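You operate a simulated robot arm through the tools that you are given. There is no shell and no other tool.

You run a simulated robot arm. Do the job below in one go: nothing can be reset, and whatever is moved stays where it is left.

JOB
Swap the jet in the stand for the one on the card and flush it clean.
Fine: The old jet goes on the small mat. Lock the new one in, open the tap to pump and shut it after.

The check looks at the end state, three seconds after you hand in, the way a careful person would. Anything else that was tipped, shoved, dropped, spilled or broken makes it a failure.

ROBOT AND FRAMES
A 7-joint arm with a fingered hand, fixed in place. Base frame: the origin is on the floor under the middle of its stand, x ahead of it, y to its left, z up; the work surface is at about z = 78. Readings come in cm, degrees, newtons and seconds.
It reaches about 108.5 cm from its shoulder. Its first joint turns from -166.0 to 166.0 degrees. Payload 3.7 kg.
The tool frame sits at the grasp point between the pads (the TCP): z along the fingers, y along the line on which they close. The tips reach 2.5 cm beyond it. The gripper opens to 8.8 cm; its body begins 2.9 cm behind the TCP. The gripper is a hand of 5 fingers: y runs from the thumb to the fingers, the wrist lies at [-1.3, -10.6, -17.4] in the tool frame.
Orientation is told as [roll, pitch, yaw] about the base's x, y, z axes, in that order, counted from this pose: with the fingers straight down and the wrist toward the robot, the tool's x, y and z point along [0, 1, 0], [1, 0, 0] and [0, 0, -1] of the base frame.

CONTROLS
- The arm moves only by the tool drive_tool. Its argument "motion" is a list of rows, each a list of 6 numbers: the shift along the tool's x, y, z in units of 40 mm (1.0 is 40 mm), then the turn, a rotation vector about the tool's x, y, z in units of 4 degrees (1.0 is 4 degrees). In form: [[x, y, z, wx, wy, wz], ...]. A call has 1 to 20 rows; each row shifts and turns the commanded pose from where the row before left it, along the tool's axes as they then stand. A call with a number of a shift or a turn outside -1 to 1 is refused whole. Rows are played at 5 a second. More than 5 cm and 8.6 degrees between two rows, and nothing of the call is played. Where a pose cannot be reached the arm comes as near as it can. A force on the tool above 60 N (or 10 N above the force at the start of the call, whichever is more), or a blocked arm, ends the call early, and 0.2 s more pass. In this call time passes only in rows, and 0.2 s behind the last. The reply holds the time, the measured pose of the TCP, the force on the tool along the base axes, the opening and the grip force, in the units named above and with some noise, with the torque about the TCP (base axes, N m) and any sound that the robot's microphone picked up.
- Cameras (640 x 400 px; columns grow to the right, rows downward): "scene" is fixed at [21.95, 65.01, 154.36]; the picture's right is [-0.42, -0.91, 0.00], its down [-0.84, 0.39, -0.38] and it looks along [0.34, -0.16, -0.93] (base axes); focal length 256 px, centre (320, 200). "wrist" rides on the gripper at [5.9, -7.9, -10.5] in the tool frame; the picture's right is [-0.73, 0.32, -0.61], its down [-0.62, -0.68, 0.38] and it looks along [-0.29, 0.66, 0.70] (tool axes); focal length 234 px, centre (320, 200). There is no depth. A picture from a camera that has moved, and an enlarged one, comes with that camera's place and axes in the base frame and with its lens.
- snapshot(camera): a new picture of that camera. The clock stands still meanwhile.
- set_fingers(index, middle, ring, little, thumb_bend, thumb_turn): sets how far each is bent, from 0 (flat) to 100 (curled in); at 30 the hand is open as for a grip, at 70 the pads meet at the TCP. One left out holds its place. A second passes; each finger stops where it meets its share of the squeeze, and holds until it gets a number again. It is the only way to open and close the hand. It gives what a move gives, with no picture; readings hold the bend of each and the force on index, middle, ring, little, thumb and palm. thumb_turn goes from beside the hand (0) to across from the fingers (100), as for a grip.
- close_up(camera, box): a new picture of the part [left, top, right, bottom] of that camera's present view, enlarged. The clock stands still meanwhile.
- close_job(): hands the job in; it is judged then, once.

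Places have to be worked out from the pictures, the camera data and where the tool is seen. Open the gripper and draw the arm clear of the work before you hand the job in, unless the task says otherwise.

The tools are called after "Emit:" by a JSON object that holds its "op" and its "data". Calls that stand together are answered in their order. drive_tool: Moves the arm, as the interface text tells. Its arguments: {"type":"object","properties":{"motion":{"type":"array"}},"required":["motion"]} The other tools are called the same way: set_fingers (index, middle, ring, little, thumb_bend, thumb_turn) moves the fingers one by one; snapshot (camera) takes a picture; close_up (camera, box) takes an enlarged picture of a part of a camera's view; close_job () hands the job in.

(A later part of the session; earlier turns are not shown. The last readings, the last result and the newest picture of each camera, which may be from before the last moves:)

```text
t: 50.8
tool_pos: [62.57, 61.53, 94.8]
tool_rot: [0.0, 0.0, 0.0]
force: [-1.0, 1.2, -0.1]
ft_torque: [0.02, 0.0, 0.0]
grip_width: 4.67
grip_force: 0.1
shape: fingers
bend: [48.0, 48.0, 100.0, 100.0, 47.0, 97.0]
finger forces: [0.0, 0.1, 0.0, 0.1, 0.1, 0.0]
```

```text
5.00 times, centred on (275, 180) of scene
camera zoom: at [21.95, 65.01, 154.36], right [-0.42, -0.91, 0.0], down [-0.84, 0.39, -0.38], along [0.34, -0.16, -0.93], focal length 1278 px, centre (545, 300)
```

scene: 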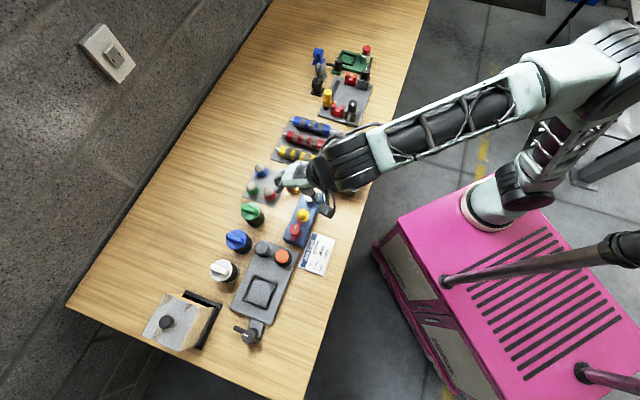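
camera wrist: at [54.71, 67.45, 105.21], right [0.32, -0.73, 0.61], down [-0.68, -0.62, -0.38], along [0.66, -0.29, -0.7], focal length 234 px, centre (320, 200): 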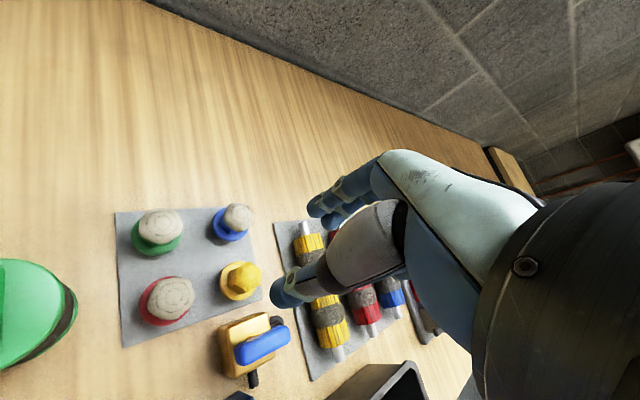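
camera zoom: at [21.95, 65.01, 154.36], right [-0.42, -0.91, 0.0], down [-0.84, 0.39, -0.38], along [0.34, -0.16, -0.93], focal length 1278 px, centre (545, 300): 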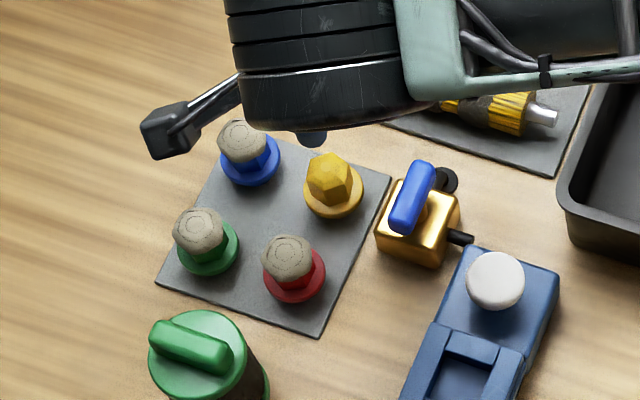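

The yellow jet stands upright in the mat's free corner. The green jet is at about (61.85, 70.2). I plan to grasp it with the hand at yaw 90, which keeps fingers and thumb clear of its neighbours, so I raise slightly and turn there.

Emit:
{"op": "drive_tool", "data": {"motion": [[0, 0, -0.4, 0, 0, 0], [0, 0, 0, 0, 0, -1], [0, 0, 0, 0, 0, -1], [0, 0, 0, 0, 0, -1], [0, 0, 0, 0, 0, -1], [0, 0, 0, 0, 0, -1], [0, 0, 0, 0, 0, -1], [0, 0, 0, 0, 0, -1], [0, 0, 0, 0, 0, -1], [0, 0, 0, 0, 0, -1], [0, 0, 0, 0, 0, -1], [0, 0, 0, 0, 0, -1], [0, 0, 0, 0, 0, -1], [0, 0, 0, 0, 0, -1], [0, 0, 0, 0, 0, -1], [0, 0, 0, 0, 0, -1], [0, 0, 0, 0, 0, -1], [0, 0, 0, 0, 0, -1], [0, 0, 0, 0, 0, -1], [0, 0, 0, 0, 0, -1]]}}

Emit:
{"op": "drive_tool", "data": {"motion": [[0, 0, 0, 0, 0, -1], [0, 0, 0, 0, 0, -1], [0, 0, 0, 0, 0, -1], [0, 0, 0, 0, 0, -0.5], [0.04, 0.45, 0, 0, 0, 0], [0.045, 0.6, 0, 0, 0, 0], [0.045, 0.6, 0, 0, 0, 0], [0.045, 0.6, 0, 0, 0, 0]]}}

Emit:
{"op": "snapshot", "data": {"camera": "wrist"}}

Emit:
{"op": "close_up", "data": {"camera": "scene", "box": [220, 140, 320, 230]}}

```text
t: 55.0
tool_pos: [62.63, 61.6, 96.28]
tool_rot: [-0.1, 0.0, 76.1]
force: [-1.9, 0.7, 0.2]
ft_torque: [-0.01, -0.02, 0.03]
grip_width: 4.68
grip_force: 0.0
shape: fingers
bend: [48.0, 48.0, 100.0, 100.0, 47.0, 97.0]
finger forces: [0.0, 0.0, 0.0, 0.0, 0.0, 0.1]
```

```text
t: 56.8
tool_pos: [62.04, 70.67, 96.24]
tool_rot: [0.0, 0.0, 90.0]
force: [0.0, -0.6, 0.1]
ft_torque: [0.0, 0.0, -0.01]
grip_width: 4.66
grip_force: 0.0
shape: fingers
bend: [48.0, 48.0, 100.0, 100.0, 47.0, 97.0]
finger forces: [0.0, 0.1, 0.1, 0.0, 0.0, 0.0]
```

```text
taken
camera wrist: at [56.14, 62.67, 106.76], right [0.73, 0.32, 0.61], down [0.62, -0.68, -0.38], along [0.29, 0.66, -0.7], focal length 234 px, centre (320, 200)
```

wrist: 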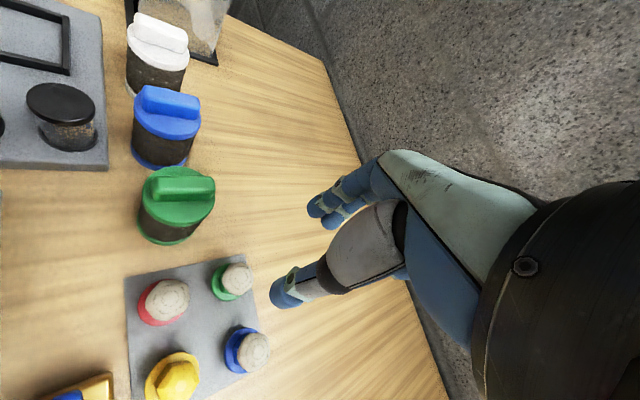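

```text
4.44 times, centred on (270, 185) of scene
camera zoom: at [21.95, 65.01, 154.36], right [-0.42, -0.91, 0.0], down [-0.84, 0.39, -0.38], along [0.34, -0.16, -0.93], focal length 1136 px, centre (542, 267)
```

zoom: 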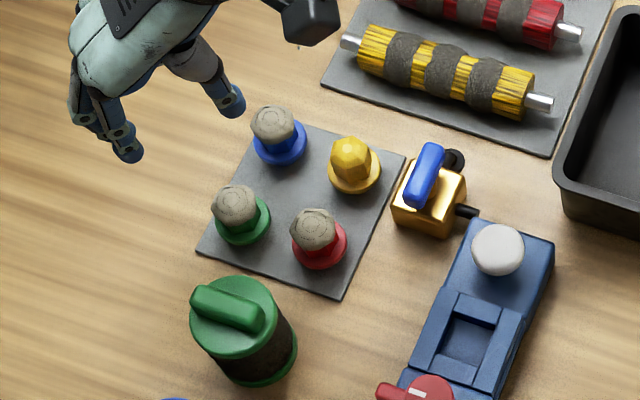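

I enlarge the green jet's region to place it in the hand's frame.

Emit:
{"op": "close_up", "data": {"camera": "wrist", "box": [120, 240, 320, 400]}}

Emit:
{"op": "close_up", "data": {"camera": "scene", "box": [245, 160, 305, 210]}}

```text
2.50 times, centred on (220, 320) of wrist
camera zoom: at [56.14, 62.67, 106.76], right [0.73, 0.32, 0.61], down [0.62, -0.68, -0.38], along [0.29, 0.66, -0.7], focal length 585 px, centre (570, -100)
```

zoom: 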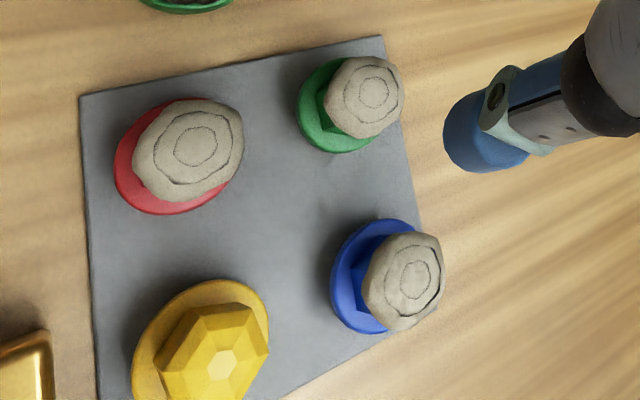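

```text
8.00 times, centred on (275, 185) of scene
camera zoom: at [21.95, 65.01, 154.36], right [-0.42, -0.91, 0.0], down [-0.84, 0.39, -0.38], along [0.34, -0.16, -0.93], focal length 2045 px, centre (680, 320)
```

zoom: 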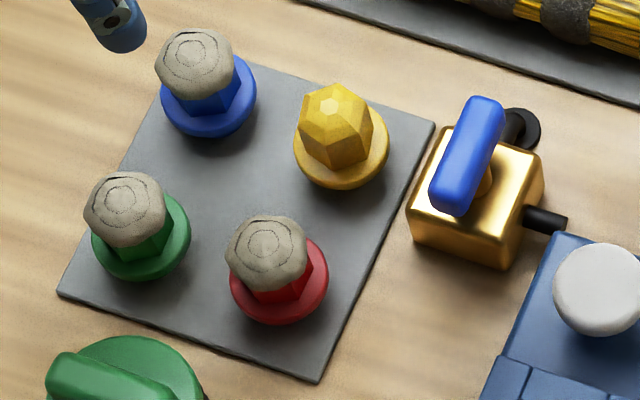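

The green jet's axis is at about (61.75, 70.1), flange top near z=79.3 and crust top near z=83.1. I open to 42, correct slightly, and lower to z≈86 for another look.

Emit:
{"op": "set_fingers", "data": {"index": 42, "middle": 42, "thumb_bend": 42}}

Emit:
{"op": "drive_tool", "data": {"motion": [[0.04, -0.025, 0.4, 0, 0, 0], [0, 0, 0.6, 0, 0, 0], [0, 0, 0.7, 0, 0, 0], [0, 0, 0.5, 0, 0, 0], [0, 0, 0.35, 0, 0, 0]]}}

Emit:
{"op": "close_up", "data": {"camera": "wrist", "box": [220, 160, 420, 320]}}

Emit:
{"op": "close_up", "data": {"camera": "scene", "box": [230, 150, 310, 220]}}

```text
t: 57.8
tool_pos: [61.99, 70.53, 96.3]
tool_rot: [0.0, -0.1, 90.1]
force: [-0.1, 0.0, -0.2]
ft_torque: [0.02, 0.01, -0.01]
grip_width: 5.86
grip_force: 0.2
shape: fingers
bend: [42.0, 42.0, 100.0, 100.0, 42.0, 97.0]
finger forces: [0.0, 0.0, 0.1, 0.0, 0.0, 0.0]
```

```text
t: 59.0
tool_pos: [61.78, 70.39, 86.04]
tool_rot: [-0.1, -0.1, 90.1]
force: [1.2, 0.4, 0.0]
ft_torque: [0.01, 0.01, -0.01]
grip_width: 5.86
grip_force: 0.0
shape: fingers
bend: [42.0, 42.0, 100.0, 100.0, 42.0, 97.0]
finger forces: [0.1, 0.1, 0.1, 0.0, 0.1, 0.0]
```

```text
2.50 times, centred on (320, 240) of wrist
camera zoom: at [55.9, 62.62, 96.53], right [0.73, 0.32, 0.61], down [0.62, -0.68, -0.38], along [0.29, 0.66, -0.7], focal length 585 px, centre (320, 100)
```

zoom: 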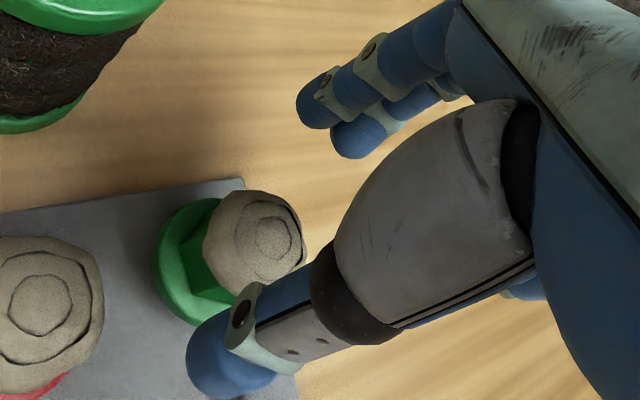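

```text
5.71 times, centred on (270, 185) of scene
camera zoom: at [21.95, 65.01, 154.36], right [-0.42, -0.91, 0.0], down [-0.84, 0.39, -0.38], along [0.34, -0.16, -0.93], focal length 1460 px, centre (606, 286)
```

zoom: 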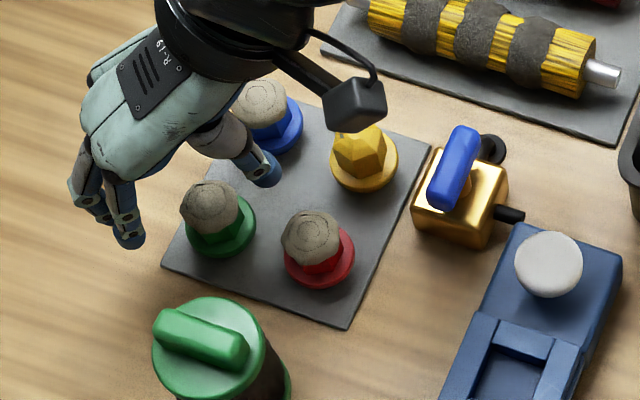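

The jet lies on the hand's grasp axis as intended. I lower to z≈82.4 around it.

Emit:
{"op": "drive_tool", "data": {"motion": [[0, 0, 0.35, 0, 0, 0], [0, 0, 0.3, 0, 0, 0], [0, 0, 0.18, 0, 0, 0], [0, 0, 0.08, 0, 0, 0]]}}

Emit:
{"op": "close_up", "data": {"camera": "wrist", "box": [220, 160, 420, 320]}}

Emit:
{"op": "close_up", "data": {"camera": "scene", "box": [230, 150, 310, 220]}}

```text
t: 60.0
tool_pos: [61.69, 70.44, 82.4]
tool_rot: [0.0, 0.0, 90.1]
force: [0.5, -0.2, -0.7]
ft_torque: [-0.02, -0.03, 0.02]
grip_width: 5.88
grip_force: 0.0
shape: fingers
bend: [42.0, 42.0, 100.0, 100.0, 42.0, 97.0]
finger forces: [0.0, 0.0, 0.0, 0.0, 0.0, 0.0]
```

```text
2.50 times, centred on (320, 240) of wrist
camera zoom: at [55.9, 62.55, 92.88], right [0.73, 0.32, 0.61], down [0.62, -0.68, -0.38], along [0.29, 0.66, -0.7], focal length 585 px, centre (320, 100)
```

zoom: 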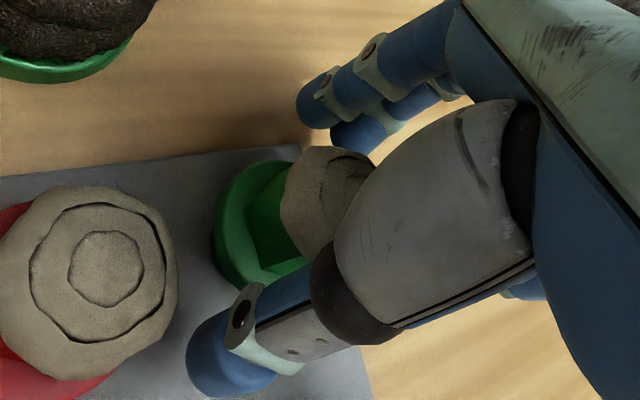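

```text
5.71 times, centred on (270, 185) of scene
camera zoom: at [21.95, 65.01, 154.36], right [-0.42, -0.91, 0.0], down [-0.84, 0.39, -0.38], along [0.34, -0.16, -0.93], focal length 1460 px, centre (606, 286)
```

zoom: 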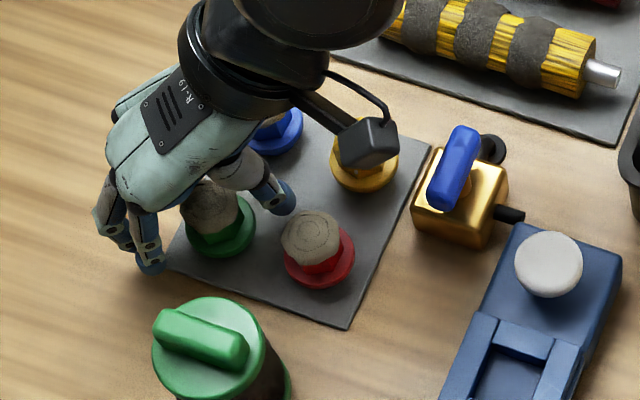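

No contact; the jet is between thumb and fingers. I close partway to 53.

Emit:
{"op": "set_fingers", "data": {"index": 53, "middle": 53, "thumb_bend": 53}}

Emit:
{"op": "close_up", "data": {"camera": "wrist", "box": [220, 160, 420, 320]}}

```text
t: 61.0
tool_pos: [61.86, 70.46, 82.4]
tool_rot: [0.0, 0.1, 90.2]
force: [-0.3, -0.4, 0.3]
ft_torque: [0.0, 0.01, 0.01]
grip_width: 3.58
grip_force: 0.1
shape: fingers
bend: [53.0, 53.0, 100.0, 100.0, 52.0, 97.0]
finger forces: [0.0, 0.0, 0.0, 0.0, 0.3, 0.0]
```

```text
2.50 times, centred on (320, 240) of wrist
camera zoom: at [55.9, 62.55, 92.9], right [0.73, 0.32, 0.61], down [0.62, -0.68, -0.38], along [0.29, 0.66, -0.7], focal length 585 px, centre (320, 100)
```

zoom: 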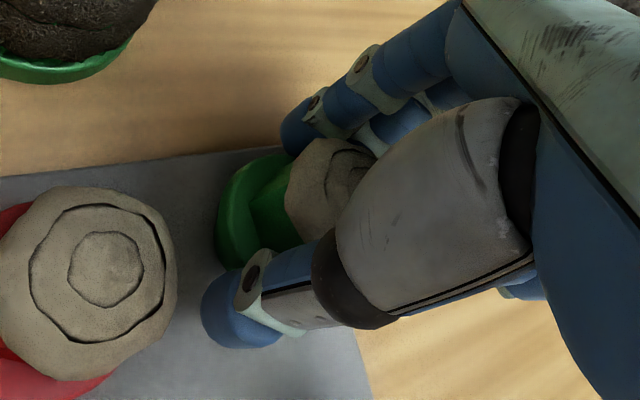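

The thumb just touches; I bring index and middle in next, then add the squeeze.

Emit:
{"op": "set_fingers", "data": {"index": 58, "middle": 58, "thumb_bend": 55}}

Emit:
{"op": "set_fingers", "data": {"index": 64, "middle": 64, "thumb_bend": 64}}

Emit:
{"op": "close_up", "data": {"camera": "wrist", "box": [220, 160, 420, 320]}}

```text
t: 62.0
tool_pos: [61.82, 70.46, 82.49]
tool_rot: [0.1, 0.0, 90.0]
force: [-0.1, -0.7, 0.3]
ft_torque: [-0.01, -0.01, -0.01]
grip_width: 3.27
grip_force: 1.7
shape: fingers
bend: [55.0, 56.0, 100.0, 100.0, 53.0, 97.0]
finger forces: [0.9, 0.6, 0.0, 0.0, 1.2, 0.0]
```

```text
t: 63.0
tool_pos: [61.9, 70.51, 82.48]
tool_rot: [-0.1, 0.0, 90.1]
force: [0.0, 0.3, 0.5]
ft_torque: [0.0, -0.02, -0.01]
grip_width: 3.02
grip_force: 7.0
shape: fingers
bend: [58.0, 60.0, 100.0, 100.0, 54.0, 96.0]
finger forces: [3.5, 3.4, 0.1, 0.0, 7.0, 0.0]
```

```text
2.50 times, centred on (320, 240) of wrist
camera zoom: at [55.9, 62.55, 92.9], right [0.73, 0.32, 0.61], down [0.62, -0.68, -0.38], along [0.29, 0.66, -0.7], focal length 585 px, centre (320, 100)
```

zoom: 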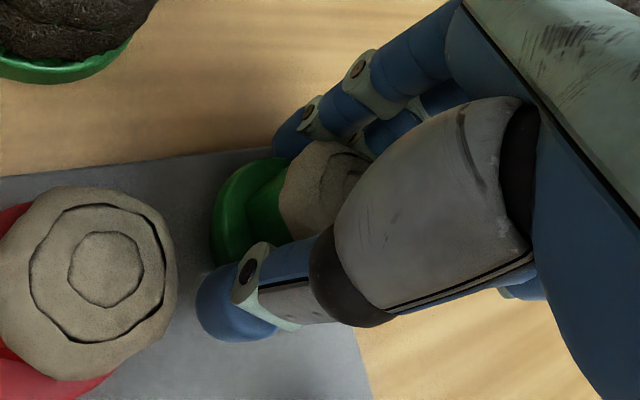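

The grip is balanced (7 N against 7 N) with no net force. I add a little squeeze and lift 1 cm.

Emit:
{"op": "set_fingers", "data": {"index": 68, "middle": 69, "thumb_bend": 67}}

Emit:
{"op": "drive_tool", "data": {"motion": [[0, 0, -0.08, 0, 0, 0], [0, 0, -0.15, 0, 0, 0]]}}

Emit:
{"op": "close_up", "data": {"camera": "wrist", "box": [220, 160, 420, 320]}}

Emit:
{"op": "close_up", "data": {"camera": "scene", "box": [230, 160, 300, 220]}}

```text
t: 64.0
tool_pos: [61.8, 70.37, 82.45]
tool_rot: [0.0, 0.1, 90.1]
force: [-1.0, -0.1, 0.1]
ft_torque: [0.01, 0.0, 0.01]
grip_width: 2.98
grip_force: 9.1
shape: fingers
bend: [60.0, 63.0, 100.0, 100.0, 53.0, 96.0]
finger forces: [4.6, 5.2, 0.1, 0.0, 9.4, 0.0]
```

```text
t: 64.6
tool_pos: [61.74, 70.43, 83.32]
tool_rot: [0.0, 0.0, 90.1]
force: [-0.8, 0.5, -0.7]
ft_torque: [-0.06, 0.04, 0.0]
grip_width: 2.98
grip_force: 9.6
shape: fingers
bend: [60.0, 63.0, 100.0, 100.0, 54.0, 96.0]
finger forces: [4.6, 5.1, 0.1, 0.1, 9.3, 0.1]
```

```text
2.50 times, centred on (320, 240) of wrist
camera zoom: at [55.89, 62.54, 93.78], right [0.73, 0.32, 0.61], down [0.62, -0.68, -0.38], along [0.29, 0.66, -0.7], focal length 585 px, centre (320, 100)
```

zoom: 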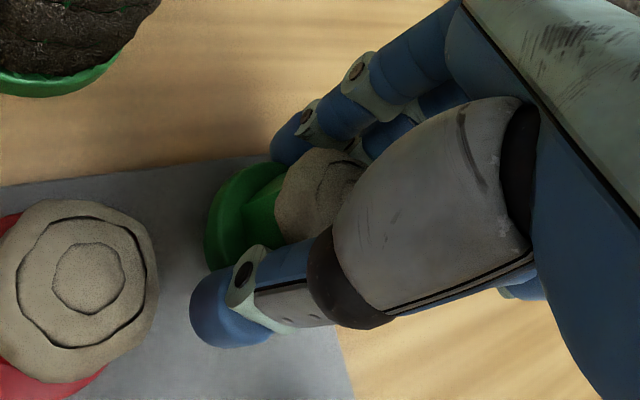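

```text
6.67 times, centred on (265, 190) of scene
camera zoom: at [21.95, 65.01, 154.36], right [-0.42, -0.91, 0.0], down [-0.84, 0.39, -0.38], along [0.34, -0.16, -0.93], focal length 1704 px, centre (687, 267)
```

zoom: 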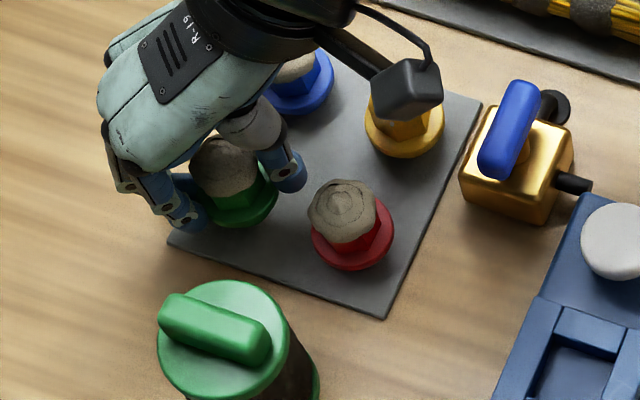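

The green jet lifts with the hand, hold steady. I raise it to z≈97.

Emit:
{"op": "drive_tool", "data": {"motion": [[0, 0, -0.3, 0, 0, 0], [0, 0, -0.5, 0, 0, 0], [0, 0, -0.7, 0, 0, 0], [0, 0, -0.7, 0, 0, 0], [0, 0, -0.7, 0, 0, 0], [0, 0, -0.5, 0, 0, 0]]}}

Emit:
{"op": "close_up", "data": {"camera": "wrist", "box": [220, 160, 420, 320]}}

Emit:
{"op": "close_up", "data": {"camera": "scene", "box": [220, 120, 320, 220]}}

```text
t: 66.0
tool_pos: [61.75, 70.39, 97.01]
tool_rot: [0.0, 0.1, 90.2]
force: [-0.2, -0.9, -0.5]
ft_torque: [0.03, 0.02, -0.02]
grip_width: 2.99
grip_force: 9.7
shape: fingers
bend: [60.0, 63.0, 100.0, 100.0, 54.0, 96.0]
finger forces: [4.6, 5.0, 0.0, 0.0, 9.1, 0.0]
```

```text
2.50 times, centred on (320, 240) of wrist
camera zoom: at [55.91, 62.48, 107.43], right [0.73, 0.32, 0.61], down [0.62, -0.68, -0.38], along [0.29, 0.66, -0.7], focal length 585 px, centre (320, 100)
```

zoom: 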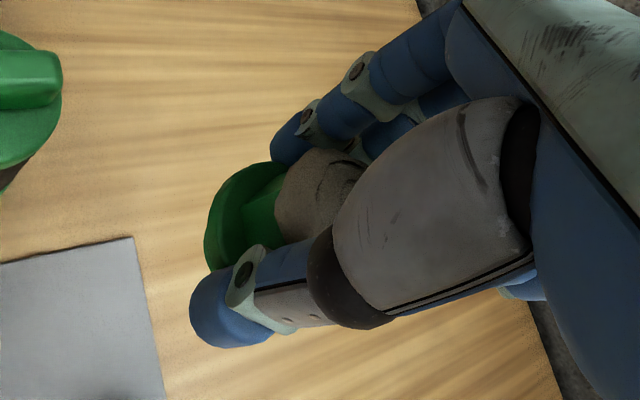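

```text
4.00 times, centred on (270, 170) of scene
camera zoom: at [21.95, 65.01, 154.36], right [-0.42, -0.91, 0.0], down [-0.84, 0.39, -0.38], along [0.34, -0.16, -0.93], focal length 1022 px, centre (520, 320)
```

zoom: 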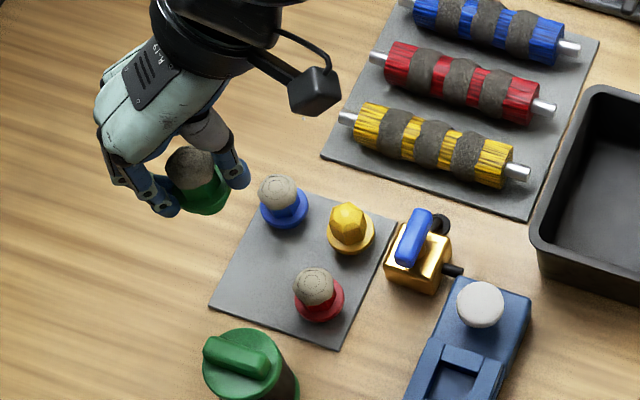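

I enlarge the held jet in both views to determine its position and tilt in the hand.

Emit:
{"op": "close_up", "data": {"camera": "scene", "box": [232, 145, 292, 185]}}

Emit:
{"op": "close_up", "data": {"camera": "wrist", "box": [260, 210, 340, 290]}}

```text
10.00 times, centred on (262, 165) of scene
camera zoom: at [21.95, 65.01, 154.36], right [-0.42, -0.91, 0.0], down [-0.84, 0.39, -0.38], along [0.34, -0.16, -0.93], focal length 2556 px, centre (900, 550)
```

zoom: 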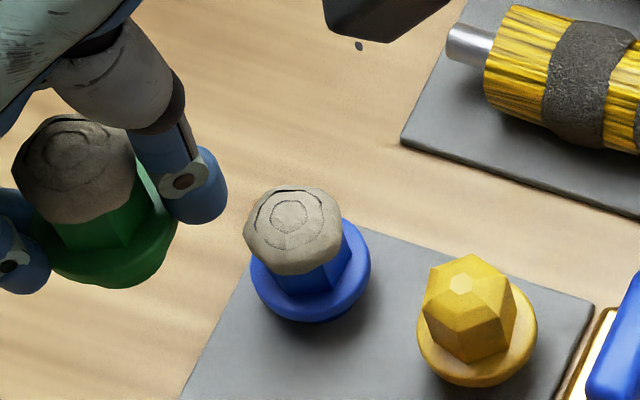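

```text
5.00 times, centred on (300, 250) of wrist
camera zoom: at [55.91, 62.48, 107.43], right [0.73, 0.32, 0.61], down [0.62, -0.68, -0.38], along [0.29, 0.66, -0.7], focal length 1171 px, centre (420, -50)
```

zoom: 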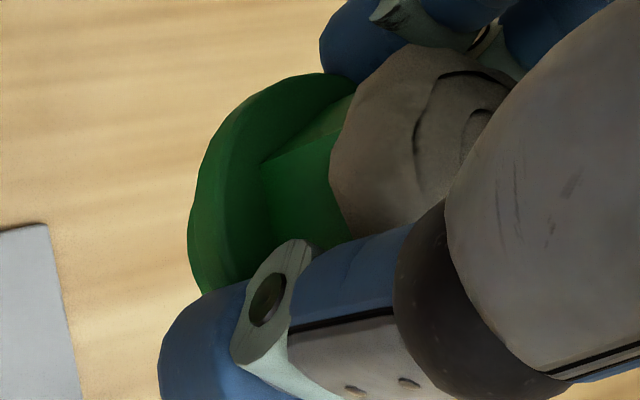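

The jet is nearly upright in the grip, about 4 mm toward the thumb from the TCP. I carry it at z≈97 to over the stand and turn to yaw 46, aiming the jet's axis at the pocket centre (46.0, 59.35).

Emit:
{"op": "drive_tool", "data": {"motion": [[0.4, -0.28, 0, 0, 0, 0], [0.65, -0.46, 0, 0, 0, 0], [0.7, -0.49, 0, 0, 0, 0], [0.7, -0.49, 0, 0, 0, 0], [0.65, -0.46, 0, 0, 0, 0], [0.46, -0.325, 0, 0, 0, 0], [0.3, -0.21, 0, 0, 0, 0], [0, 0, 0, 0, 0, 0.95], [0, 0, 0, 0, 0, 0.95], [0, 0, 0, 0, 0, 0.95], [0, 0, 0, 0, 0, 0.95], [0, 0, 0, 0, 0, 0.95], [0, 0, 0, 0, 0, 0.95], [0, 0, 0, 0, 0, 0.95], [0, 0, 0, 0, 0, 0.95], [0, 0, 0, 0, 0, 0.95], [0, 0, 0, 0, 0, 0.95], [0, 0, 0, 0, 0, 0.95], [0, 0, 0, 0, 0, 0.57]]}}

Emit:
{"op": "snapshot", "data": {"camera": "wrist"}}

Emit:
{"op": "close_up", "data": {"camera": "scene", "box": [250, 150, 340, 250]}}

```text
t: 70.0
tool_pos: [46.22, 59.44, 96.9]
tool_rot: [0.0, 0.1, 45.9]
force: [0.6, 0.0, -0.7]
ft_torque: [0.01, 0.0, 0.01]
grip_width: 2.94
grip_force: 9.5
shape: fingers
bend: [60.0, 63.0, 100.0, 100.0, 54.0, 96.0]
finger forces: [4.6, 5.0, 0.0, 0.0, 9.0, 0.0]
```

```text
taken
camera wrist: at [36.57, 58.04, 107.44], right [0.75, -0.27, 0.61], down [-0.03, -0.92, -0.38], along [0.67, 0.27, -0.7], focal length 234 px, centre (320, 200)
```

wrist: 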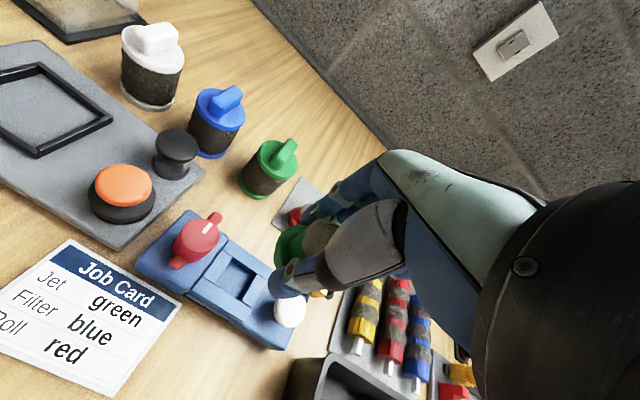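

```text
4.00 times, centred on (295, 200) of scene
camera zoom: at [21.95, 65.01, 154.36], right [-0.42, -0.91, 0.0], down [-0.84, 0.39, -0.38], along [0.34, -0.16, -0.93], focal length 1022 px, centre (420, 200)
```

zoom: 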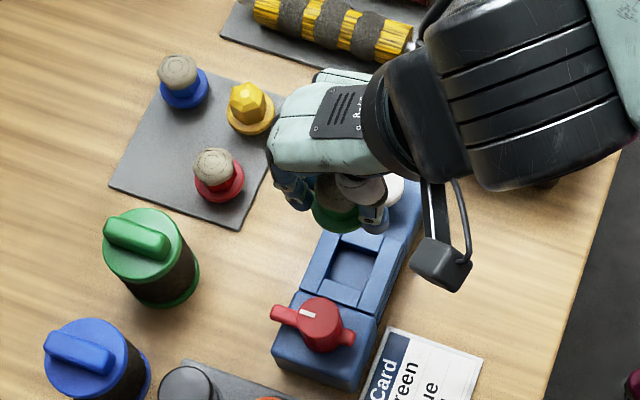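

The jet is over the stand. I lower to z≈90 and check its alignment with the pocket.

Emit:
{"op": "drive_tool", "data": {"motion": [[0, 0, 0.5, 0, 0, 0], [0, 0, 0.5, 0, 0, 0], [0, 0, 0.4, 0, 0, 0], [0, 0, 0.3, 0, 0, 0]]}}

Emit:
{"op": "close_up", "data": {"camera": "wrist", "box": [180, 180, 340, 340]}}

Emit:
{"op": "close_up", "data": {"camera": "scene", "box": [270, 180, 330, 240]}}

```text
t: 71.0
tool_pos: [46.4, 59.59, 90.12]
tool_rot: [0.1, 0.0, 46.0]
force: [0.4, 0.8, -0.4]
ft_torque: [-0.01, 0.03, -0.02]
grip_width: 2.98
grip_force: 9.9
shape: fingers
bend: [60.0, 63.0, 100.0, 100.0, 54.0, 96.0]
finger forces: [4.7, 5.1, 0.0, 0.0, 9.1, 0.0]
```

```text
2.50 times, centred on (260, 260) of wrist
camera zoom: at [36.67, 58.08, 100.63], right [0.75, -0.27, 0.61], down [-0.02, -0.92, -0.38], along [0.66, 0.27, -0.7], focal length 585 px, centre (470, 50)
```

zoom: 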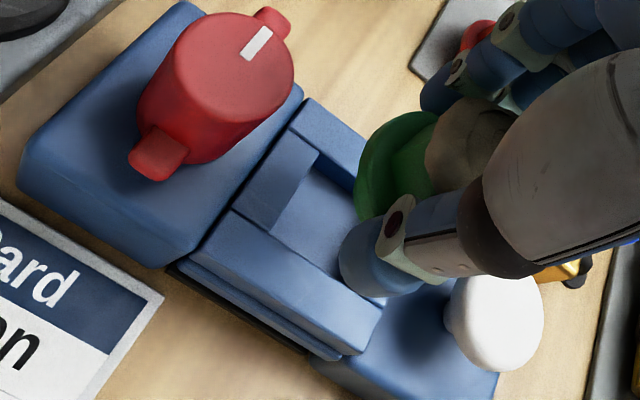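

```text
6.67 times, centred on (300, 210) of scene
camera zoom: at [21.95, 65.01, 154.36], right [-0.42, -0.91, 0.0], down [-0.84, 0.39, -0.38], along [0.34, -0.16, -0.93], focal length 1704 px, centre (453, 133)
```

zoom: 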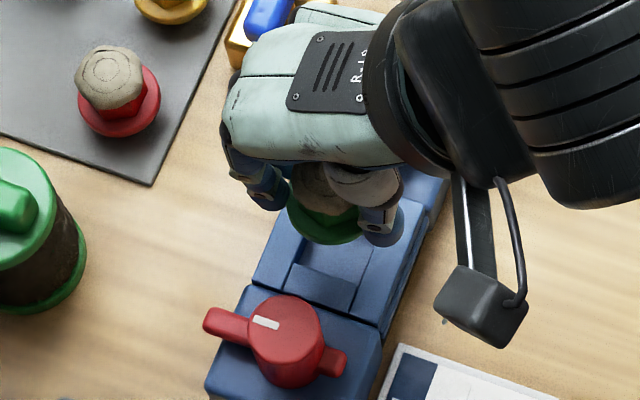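

By the wrist view the jet is within about 2–3 mm of the pocket centre; the scene view suggests it should go about 3 mm toward the lever. I shift +2.5 mm in tool x and −1 mm in y, and lower to z≈87.3 to compare more directly.

Emit:
{"op": "drive_tool", "data": {"motion": [[0.06, -0.025, 0.2, 0, 0, 0], [0, 0, 0.25, 0, 0, 0], [0, 0, 0.15, 0, 0, 0], [0, 0, 0.1, 0, 0, 0]]}}

Emit:
{"op": "close_up", "data": {"camera": "wrist", "box": [200, 180, 340, 300]}}

Emit:
{"op": "close_up", "data": {"camera": "scene", "box": [275, 195, 325, 235]}}

```text
t: 72.0
tool_pos: [46.17, 59.67, 87.31]
tool_rot: [0.0, -0.1, 46.0]
force: [0.3, -0.6, 0.2]
ft_torque: [0.02, -0.03, 0.01]
grip_width: 2.96
grip_force: 9.1
shape: fingers
bend: [60.0, 63.0, 100.0, 100.0, 54.0, 96.0]
finger forces: [4.6, 5.2, 0.0, 0.0, 9.1, 0.0]
```

```text
3.33 times, centred on (270, 240) of wrist
camera zoom: at [36.4, 58.21, 97.79], right [0.75, -0.27, 0.61], down [-0.03, -0.92, -0.38], along [0.66, 0.27, -0.7], focal length 781 px, centre (487, 67)
```

zoom: 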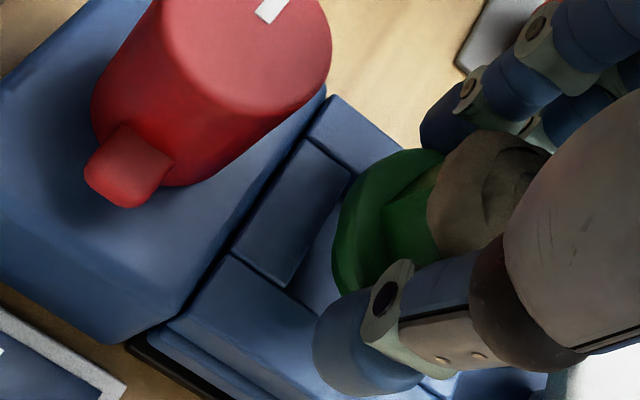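

```text
10.00 times, centred on (300, 215) of scene
camera zoom: at [21.95, 65.01, 154.36], right [-0.42, -0.91, 0.0], down [-0.84, 0.39, -0.38], along [0.34, -0.16, -0.93], focal length 2556 px, centre (520, 50)
```

zoom: 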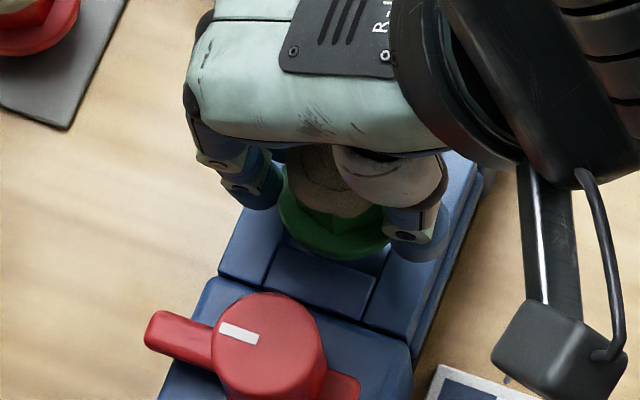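

Both views now put the jet within about 1–2 mm of the pocket centre. I nudge slightly and lower in 2 mm steps, watching for contact (full seating expected near TCP z≈85.4).

Emit:
{"op": "drive_tool", "data": {"motion": [[-0.01, 0.02, 0.05, 0, 0, 0], [0, 0, 0.05, 0, 0, 0], [0, 0, 0.05, 0, 0, 0]]}}

Emit:
{"op": "drive_tool", "data": {"motion": [[0, 0, 0.05, 0, 0, 0], [0, 0, 0.05, 0, 0, 0]]}}

Emit:
{"op": "drive_tool", "data": {"motion": [[0, 0, 0.05, 0, 0, 0], [0, 0, 0.05, 0, 0, 0]]}}

```text
t: 72.8
tool_pos: [46.11, 59.77, 86.71]
tool_rot: [0.0, 0.0, 46.0]
force: [1.1, 0.3, -0.3]
ft_torque: [0.02, -0.01, 0.03]
grip_width: 2.99
grip_force: 9.6
shape: fingers
bend: [60.0, 63.0, 100.0, 100.0, 54.0, 96.0]
finger forces: [4.6, 5.1, 0.0, 0.1, 9.1, 0.0]
```

```text
t: 73.4
tool_pos: [46.14, 59.75, 86.38]
tool_rot: [0.0, 0.0, 46.0]
force: [0.1, -0.2, -0.2]
ft_torque: [0.01, 0.01, 0.01]
grip_width: 2.96
grip_force: 9.3
shape: fingers
bend: [60.0, 63.0, 100.0, 100.0, 54.0, 96.0]
finger forces: [4.6, 5.1, 0.1, 0.0, 9.0, 0.0]
```

```text
t: 74.0
tool_pos: [46.13, 59.65, 86.04]
tool_rot: [0.0, 0.1, 46.1]
force: [0.1, -0.3, 0.3]
ft_torque: [0.04, -0.02, 0.0]
grip_width: 2.97
grip_force: 9.2
shape: fingers
bend: [60.0, 63.0, 100.0, 100.0, 54.0, 96.0]
finger forces: [4.6, 5.2, 0.0, 0.0, 9.1, 0.0]
```

Still free at z=86.0. I continue downward in 1.6–2 mm steps.

Emit:
{"op": "drive_tool", "data": {"motion": [[0, 0, 0.04, 0, 0, 0], [0, 0, 0.04, 0, 0, 0]]}}

Emit:
{"op": "close_up", "data": {"camera": "wrist", "box": [200, 180, 340, 300]}}

Emit:
{"op": "close_up", "data": {"camera": "scene", "box": [275, 195, 325, 235]}}

```text
t: 74.6
tool_pos: [46.21, 59.75, 85.63]
tool_rot: [0.0, 0.1, 46.0]
force: [0.3, 0.5, -0.6]
ft_torque: [0.01, -0.02, 0.0]
grip_width: 2.96
grip_force: 9.2
shape: fingers
bend: [60.0, 63.0, 100.0, 100.0, 54.0, 96.0]
finger forces: [4.6, 5.1, 0.1, 0.1, 9.1, 0.1]
```

```text
3.33 times, centred on (270, 240) of wrist
camera zoom: at [36.4, 58.16, 96.11], right [0.75, -0.27, 0.61], down [-0.02, -0.92, -0.38], along [0.66, 0.27, -0.7], focal length 781 px, centre (487, 67)
```

zoom: 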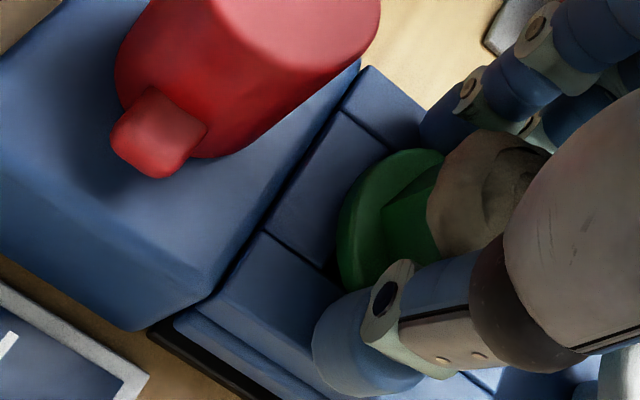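

```text
10.00 times, centred on (300, 215) of scene
camera zoom: at [21.95, 65.01, 154.36], right [-0.42, -0.91, 0.0], down [-0.84, 0.39, -0.38], along [0.34, -0.16, -0.93], focal length 2556 px, centre (520, 50)
```

zoom: 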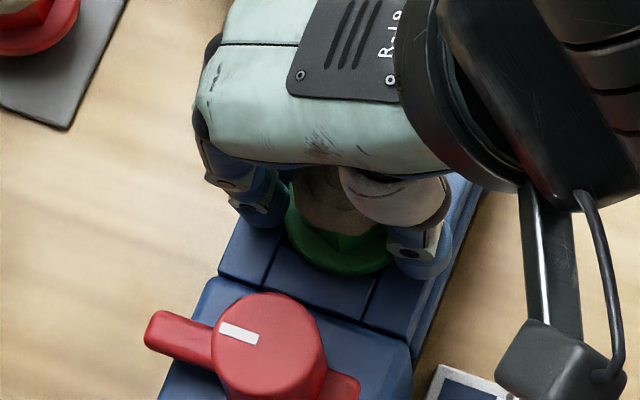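

The flange is just above the rails and well placed. I continue down in small steps to feel it seat.

Emit:
{"op": "drive_tool", "data": {"motion": [[0, 0, 0.04, 0, 0, 0]]}}

Emit:
{"op": "drive_tool", "data": {"motion": [[0, 0, 0.04, 0, 0, 0]]}}

Emit:
{"op": "drive_tool", "data": {"motion": [[0, 0, 0.03, 0, 0, 0]]}}

```text
t: 75.0
tool_pos: [46.24, 59.69, 85.54]
tool_rot: [0.0, 0.0, 46.0]
force: [0.3, -0.1, 0.1]
ft_torque: [0.0, -0.02, 0.0]
grip_width: 2.94
grip_force: 10.0
shape: fingers
bend: [60.0, 63.0, 100.0, 100.0, 54.0, 96.0]
finger forces: [4.6, 5.9, 0.1, 0.0, 9.2, 0.0]
```

```text
t: 75.4
tool_pos: [46.03, 59.79, 85.44]
tool_rot: [0.0, -0.2, 46.1]
force: [1.7, 1.7, 6.1]
ft_torque: [0.08, -0.16, 0.0]
grip_width: 2.97
grip_force: 13.5
shape: fingers
bend: [60.0, 63.0, 100.0, 100.0, 54.0, 96.0]
finger forces: [4.6, 12.4, 0.0, 0.0, 9.3, 0.0]
```

```text
t: 75.8
tool_pos: [46.17, 59.77, 85.28]
tool_rot: [0.1, -0.2, 46.0]
force: [3.3, 4.1, 15.0]
ft_torque: [0.22, -0.25, 0.02]
grip_width: 2.99
grip_force: 16.7
shape: fingers
bend: [60.0, 61.0, 100.0, 100.0, 54.0, 96.0]
finger forces: [6.2, 18.3, 0.0, 0.0, 9.1, 0.1]
```

Contact force rose to 15 N at z≈85.3, which matches the expected seated height. I check visually whether the flange sits flat on the rails.

Emit:
{"op": "close_up", "data": {"camera": "wrist", "box": [230, 190, 330, 290]}}

Emit:
{"op": "close_up", "data": {"camera": "scene", "box": [280, 200, 320, 232]}}

```text
4.00 times, centred on (280, 240) of wrist
camera zoom: at [36.4, 58.14, 95.86], right [0.75, -0.27, 0.61], down [-0.02, -0.92, -0.39], along [0.67, 0.27, -0.69], focal length 937 px, centre (480, 40)
```

zoom: 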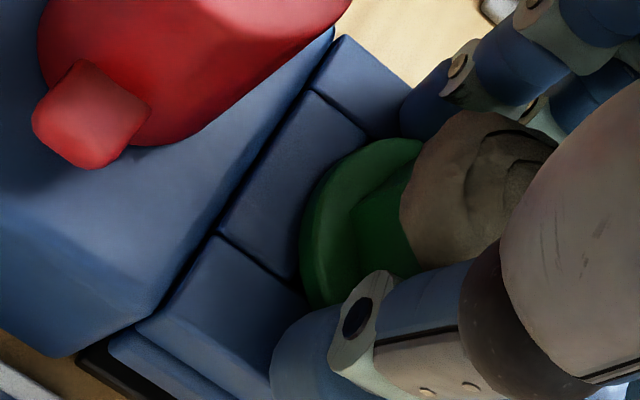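

```text
12.50 times, centred on (300, 216) of scene
camera zoom: at [21.95, 65.01, 154.36], right [-0.42, -0.91, 0.0], down [-0.84, 0.39, -0.38], along [0.34, -0.16, -0.93], focal length 3195 px, centre (570, 0)
```

zoom: 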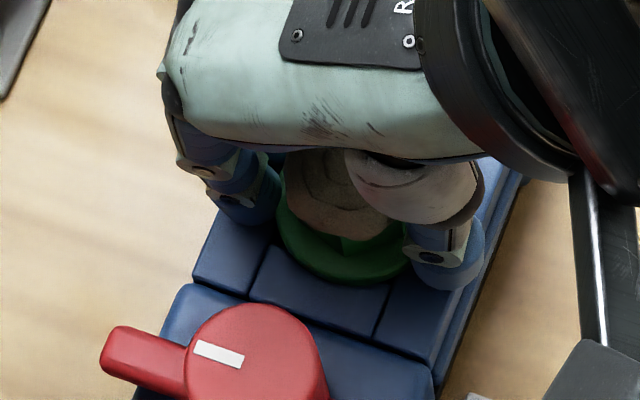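

The flange appears to lie on the rails around the pocket. I ease off about 1 mm and release gently, letting the jet settle.

Emit:
{"op": "drive_tool", "data": {"motion": [[0, 0, -0.03, 0, 0, 0]]}}

Emit:
{"op": "set_fingers", "data": {"index": 58, "middle": 59, "thumb_bend": 53}}

Emit:
{"op": "set_fingers", "data": {"index": 54, "middle": 54, "thumb_bend": 50}}

Emit:
{"op": "close_up", "data": {"camera": "wrist", "box": [230, 190, 330, 290]}}

Emit:
{"op": "close_up", "data": {"camera": "scene", "box": [280, 200, 320, 232]}}

```text
t: 76.2
tool_pos: [46.1, 59.75, 85.41]
tool_rot: [0.0, 0.0, 46.0]
force: [0.9, 3.9, 12.2]
ft_torque: [0.22, -0.22, 0.03]
grip_width: 2.93
grip_force: 15.9
shape: fingers
bend: [60.0, 61.0, 100.0, 100.0, 54.0, 96.0]
finger forces: [6.2, 16.3, 0.0, 0.0, 9.2, 0.0]
```

```text
t: 77.2
tool_pos: [46.13, 59.68, 85.43]
tool_rot: [0.0, 0.0, 46.0]
force: [-3.1, -0.6, 10.1]
ft_torque: [0.15, -0.01, 0.06]
grip_width: 3.24
grip_force: 7.6
shape: fingers
bend: [59.0, 60.0, 100.0, 100.0, 50.0, 97.0]
finger forces: [8.1, 5.2, 0.1, 0.0, 2.2, 0.0]
```

```text
t: 78.2
tool_pos: [46.19, 59.72, 85.42]
tool_rot: [-0.1, 0.1, 46.0]
force: [-2.0, -2.2, 8.9]
ft_torque: [0.07, -0.05, 0.02]
grip_width: 3.39
grip_force: 4.8
shape: fingers
bend: [58.0, 56.0, 100.0, 100.0, 49.0, 97.0]
finger forces: [5.9, 3.6, 0.0, 0.0, 0.3, 0.1]
```

```text
4.00 times, centred on (280, 240) of wrist
camera zoom: at [36.43, 58.08, 95.87], right [0.75, -0.27, 0.61], down [-0.02, -0.92, -0.38], along [0.67, 0.27, -0.7], focal length 937 px, centre (480, 40)
```

zoom: 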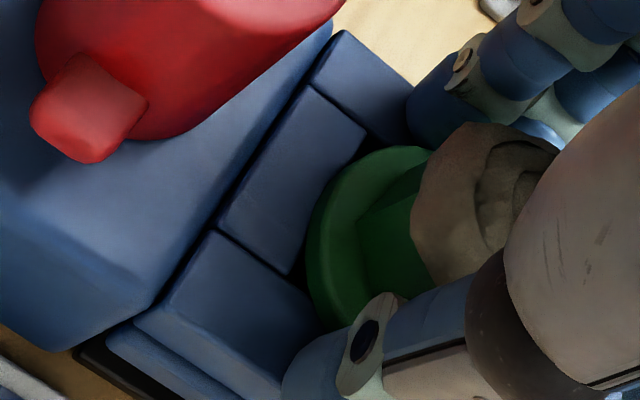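

```text
12.50 times, centred on (300, 216) of scene
camera zoom: at [21.95, 65.01, 154.36], right [-0.42, -0.91, 0.0], down [-0.84, 0.39, -0.38], along [0.34, -0.16, -0.93], focal length 3195 px, centre (570, 0)
```

zoom: 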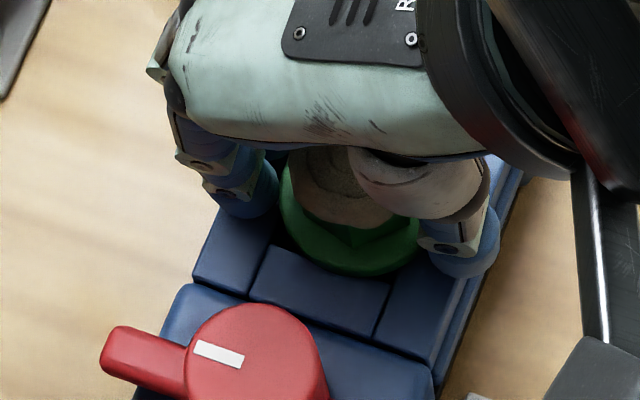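

The fingers still press down with about 9 N and are stuck by friction, so their tips seem to bear on the flange. I raise the hand 2–3 mm to unload them.

Emit:
{"op": "drive_tool", "data": {"motion": [[0, 0, -0.04, 0, 0, 0], [0, 0, -0.03, 0, 0, 0]]}}

Emit:
{"op": "close_up", "data": {"camera": "wrist", "box": [230, 190, 330, 290]}}

Emit:
{"op": "close_up", "data": {"camera": "scene", "box": [280, 200, 320, 232]}}

```text
t: 78.8
tool_pos: [46.05, 59.75, 85.5]
tool_rot: [0.0, 0.1, 46.0]
force: [-0.1, -0.3, -0.2]
ft_torque: [-0.01, -0.02, 0.01]
grip_width: 3.74
grip_force: 0.1
shape: fingers
bend: [54.0, 54.0, 100.0, 100.0, 50.0, 97.0]
finger forces: [0.0, 0.0, 0.1, 0.1, 0.1, 0.1]
```

```text
4.00 times, centred on (280, 240) of wrist
camera zoom: at [36.49, 58.14, 96.05], right [0.75, -0.27, 0.61], down [-0.03, -0.92, -0.38], along [0.67, 0.27, -0.7], focal length 937 px, centre (480, 40)
```

zoom: 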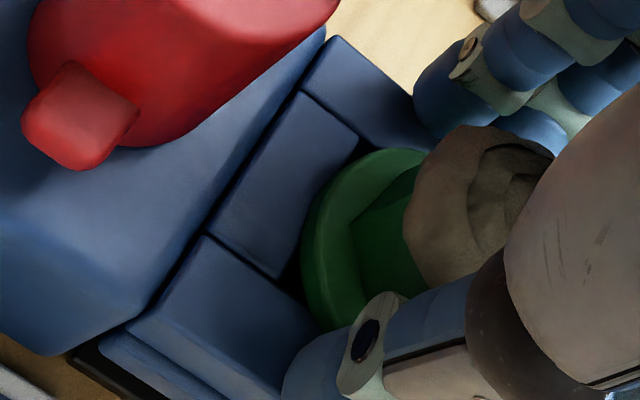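

```text
12.50 times, centred on (300, 216) of scene
camera zoom: at [21.95, 65.01, 154.36], right [-0.42, -0.91, 0.0], down [-0.84, 0.39, -0.38], along [0.34, -0.16, -0.93], focal length 3195 px, centre (570, 0)
```

zoom: 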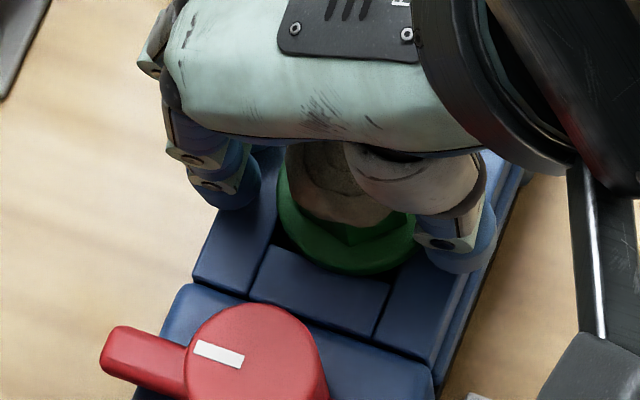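

The hand is free of the jet now. I open further and rise to inspect the seating.

Emit:
{"op": "set_fingers", "data": {"index": 45, "middle": 45, "thumb_bend": 43}}

Emit:
{"op": "drive_tool", "data": {"motion": [[0, 0, -0.15, 0, 0, 0], [0, 0, -0.3, 0, 0, 0], [0, 0, -0.5, 0, 0, 0], [0, 0, -0.6, 0, 0, 0], [0, 0, -0.6, 0, 0, 0]]}}

Emit:
{"op": "close_up", "data": {"camera": "wrist", "box": [170, 200, 310, 340]}}

Emit:
{"op": "close_up", "data": {"camera": "scene", "box": [270, 190, 330, 240]}}

```text
t: 79.8
tool_pos: [46.12, 59.8, 85.58]
tool_rot: [-0.1, -0.1, 46.0]
force: [0.0, 0.1, 0.3]
ft_torque: [0.05, 0.02, 0.01]
grip_width: 5.44
grip_force: 0.1
shape: fingers
bend: [45.0, 45.0, 100.0, 100.0, 43.0, 97.0]
finger forces: [0.1, 0.0, 0.0, 0.0, 0.0, 0.0]
```

```text
t: 81.0
tool_pos: [46.07, 59.54, 94.18]
tool_rot: [0.1, 0.0, 46.0]
force: [0.3, 0.4, 0.1]
ft_torque: [0.04, 0.01, 0.04]
grip_width: 5.43
grip_force: 0.1
shape: fingers
bend: [45.0, 45.0, 100.0, 100.0, 43.0, 97.0]
finger forces: [0.1, 0.0, 0.0, 0.0, 0.0, 0.0]
```

```text
2.86 times, centred on (240, 270) of wrist
camera zoom: at [36.36, 58.06, 104.63], right [0.75, -0.27, 0.61], down [-0.03, -0.92, -0.38], along [0.66, 0.27, -0.7], focal length 669 px, centre (549, 0)
```

zoom: 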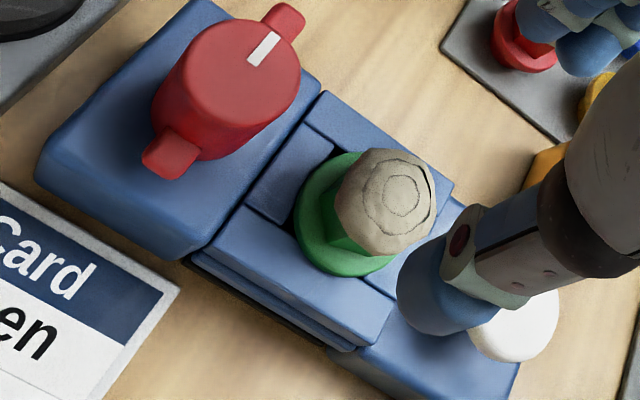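

```text
8.00 times, centred on (300, 215) of scene
camera zoom: at [21.95, 65.01, 154.36], right [-0.42, -0.91, 0.0], down [-0.84, 0.39, -0.38], along [0.34, -0.16, -0.93], focal length 2045 px, centre (480, 80)
```

zoom: 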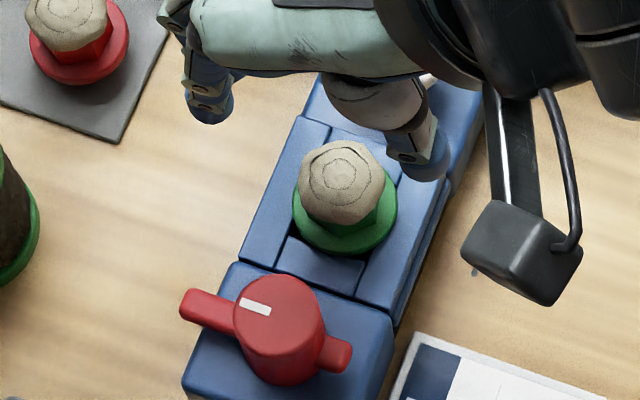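

The jet seems shifted toward the card side of the pocket. I zoom in to see whether it sits flat.

Emit:
{"op": "close_up", "data": {"camera": "wrist", "box": [215, 215, 285, 285]}}

Emit:
{"op": "close_up", "data": {"camera": "scene", "box": [290, 200, 320, 228]}}

```text
5.71 times, centred on (250, 250) of wrist
camera zoom: at [36.36, 58.06, 104.63], right [0.75, -0.27, 0.61], down [-0.03, -0.92, -0.38], along [0.66, 0.27, -0.7], focal length 1338 px, centre (720, -86)
```

zoom: 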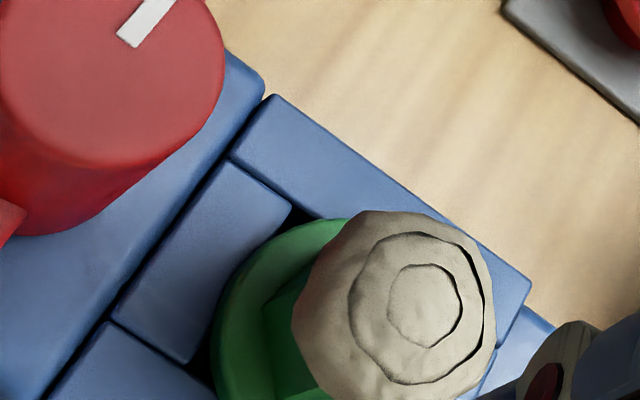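

```text
14.29 times, centred on (305, 214) of scene
camera zoom: at [21.95, 65.01, 154.36], right [-0.42, -0.91, 0.0], down [-0.84, 0.39, -0.38], along [0.34, -0.16, -0.93], focal length 3651 px, centre (534, 0)
```

zoom: 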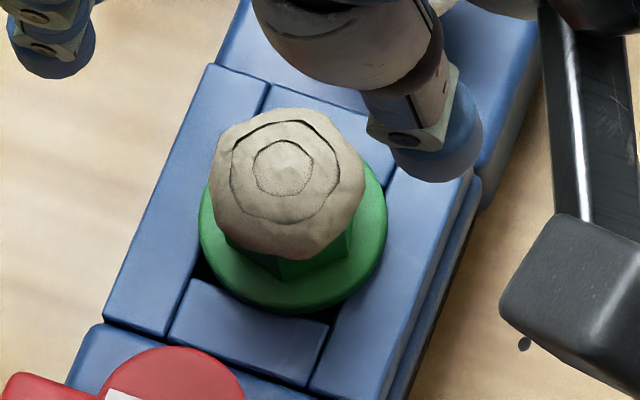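

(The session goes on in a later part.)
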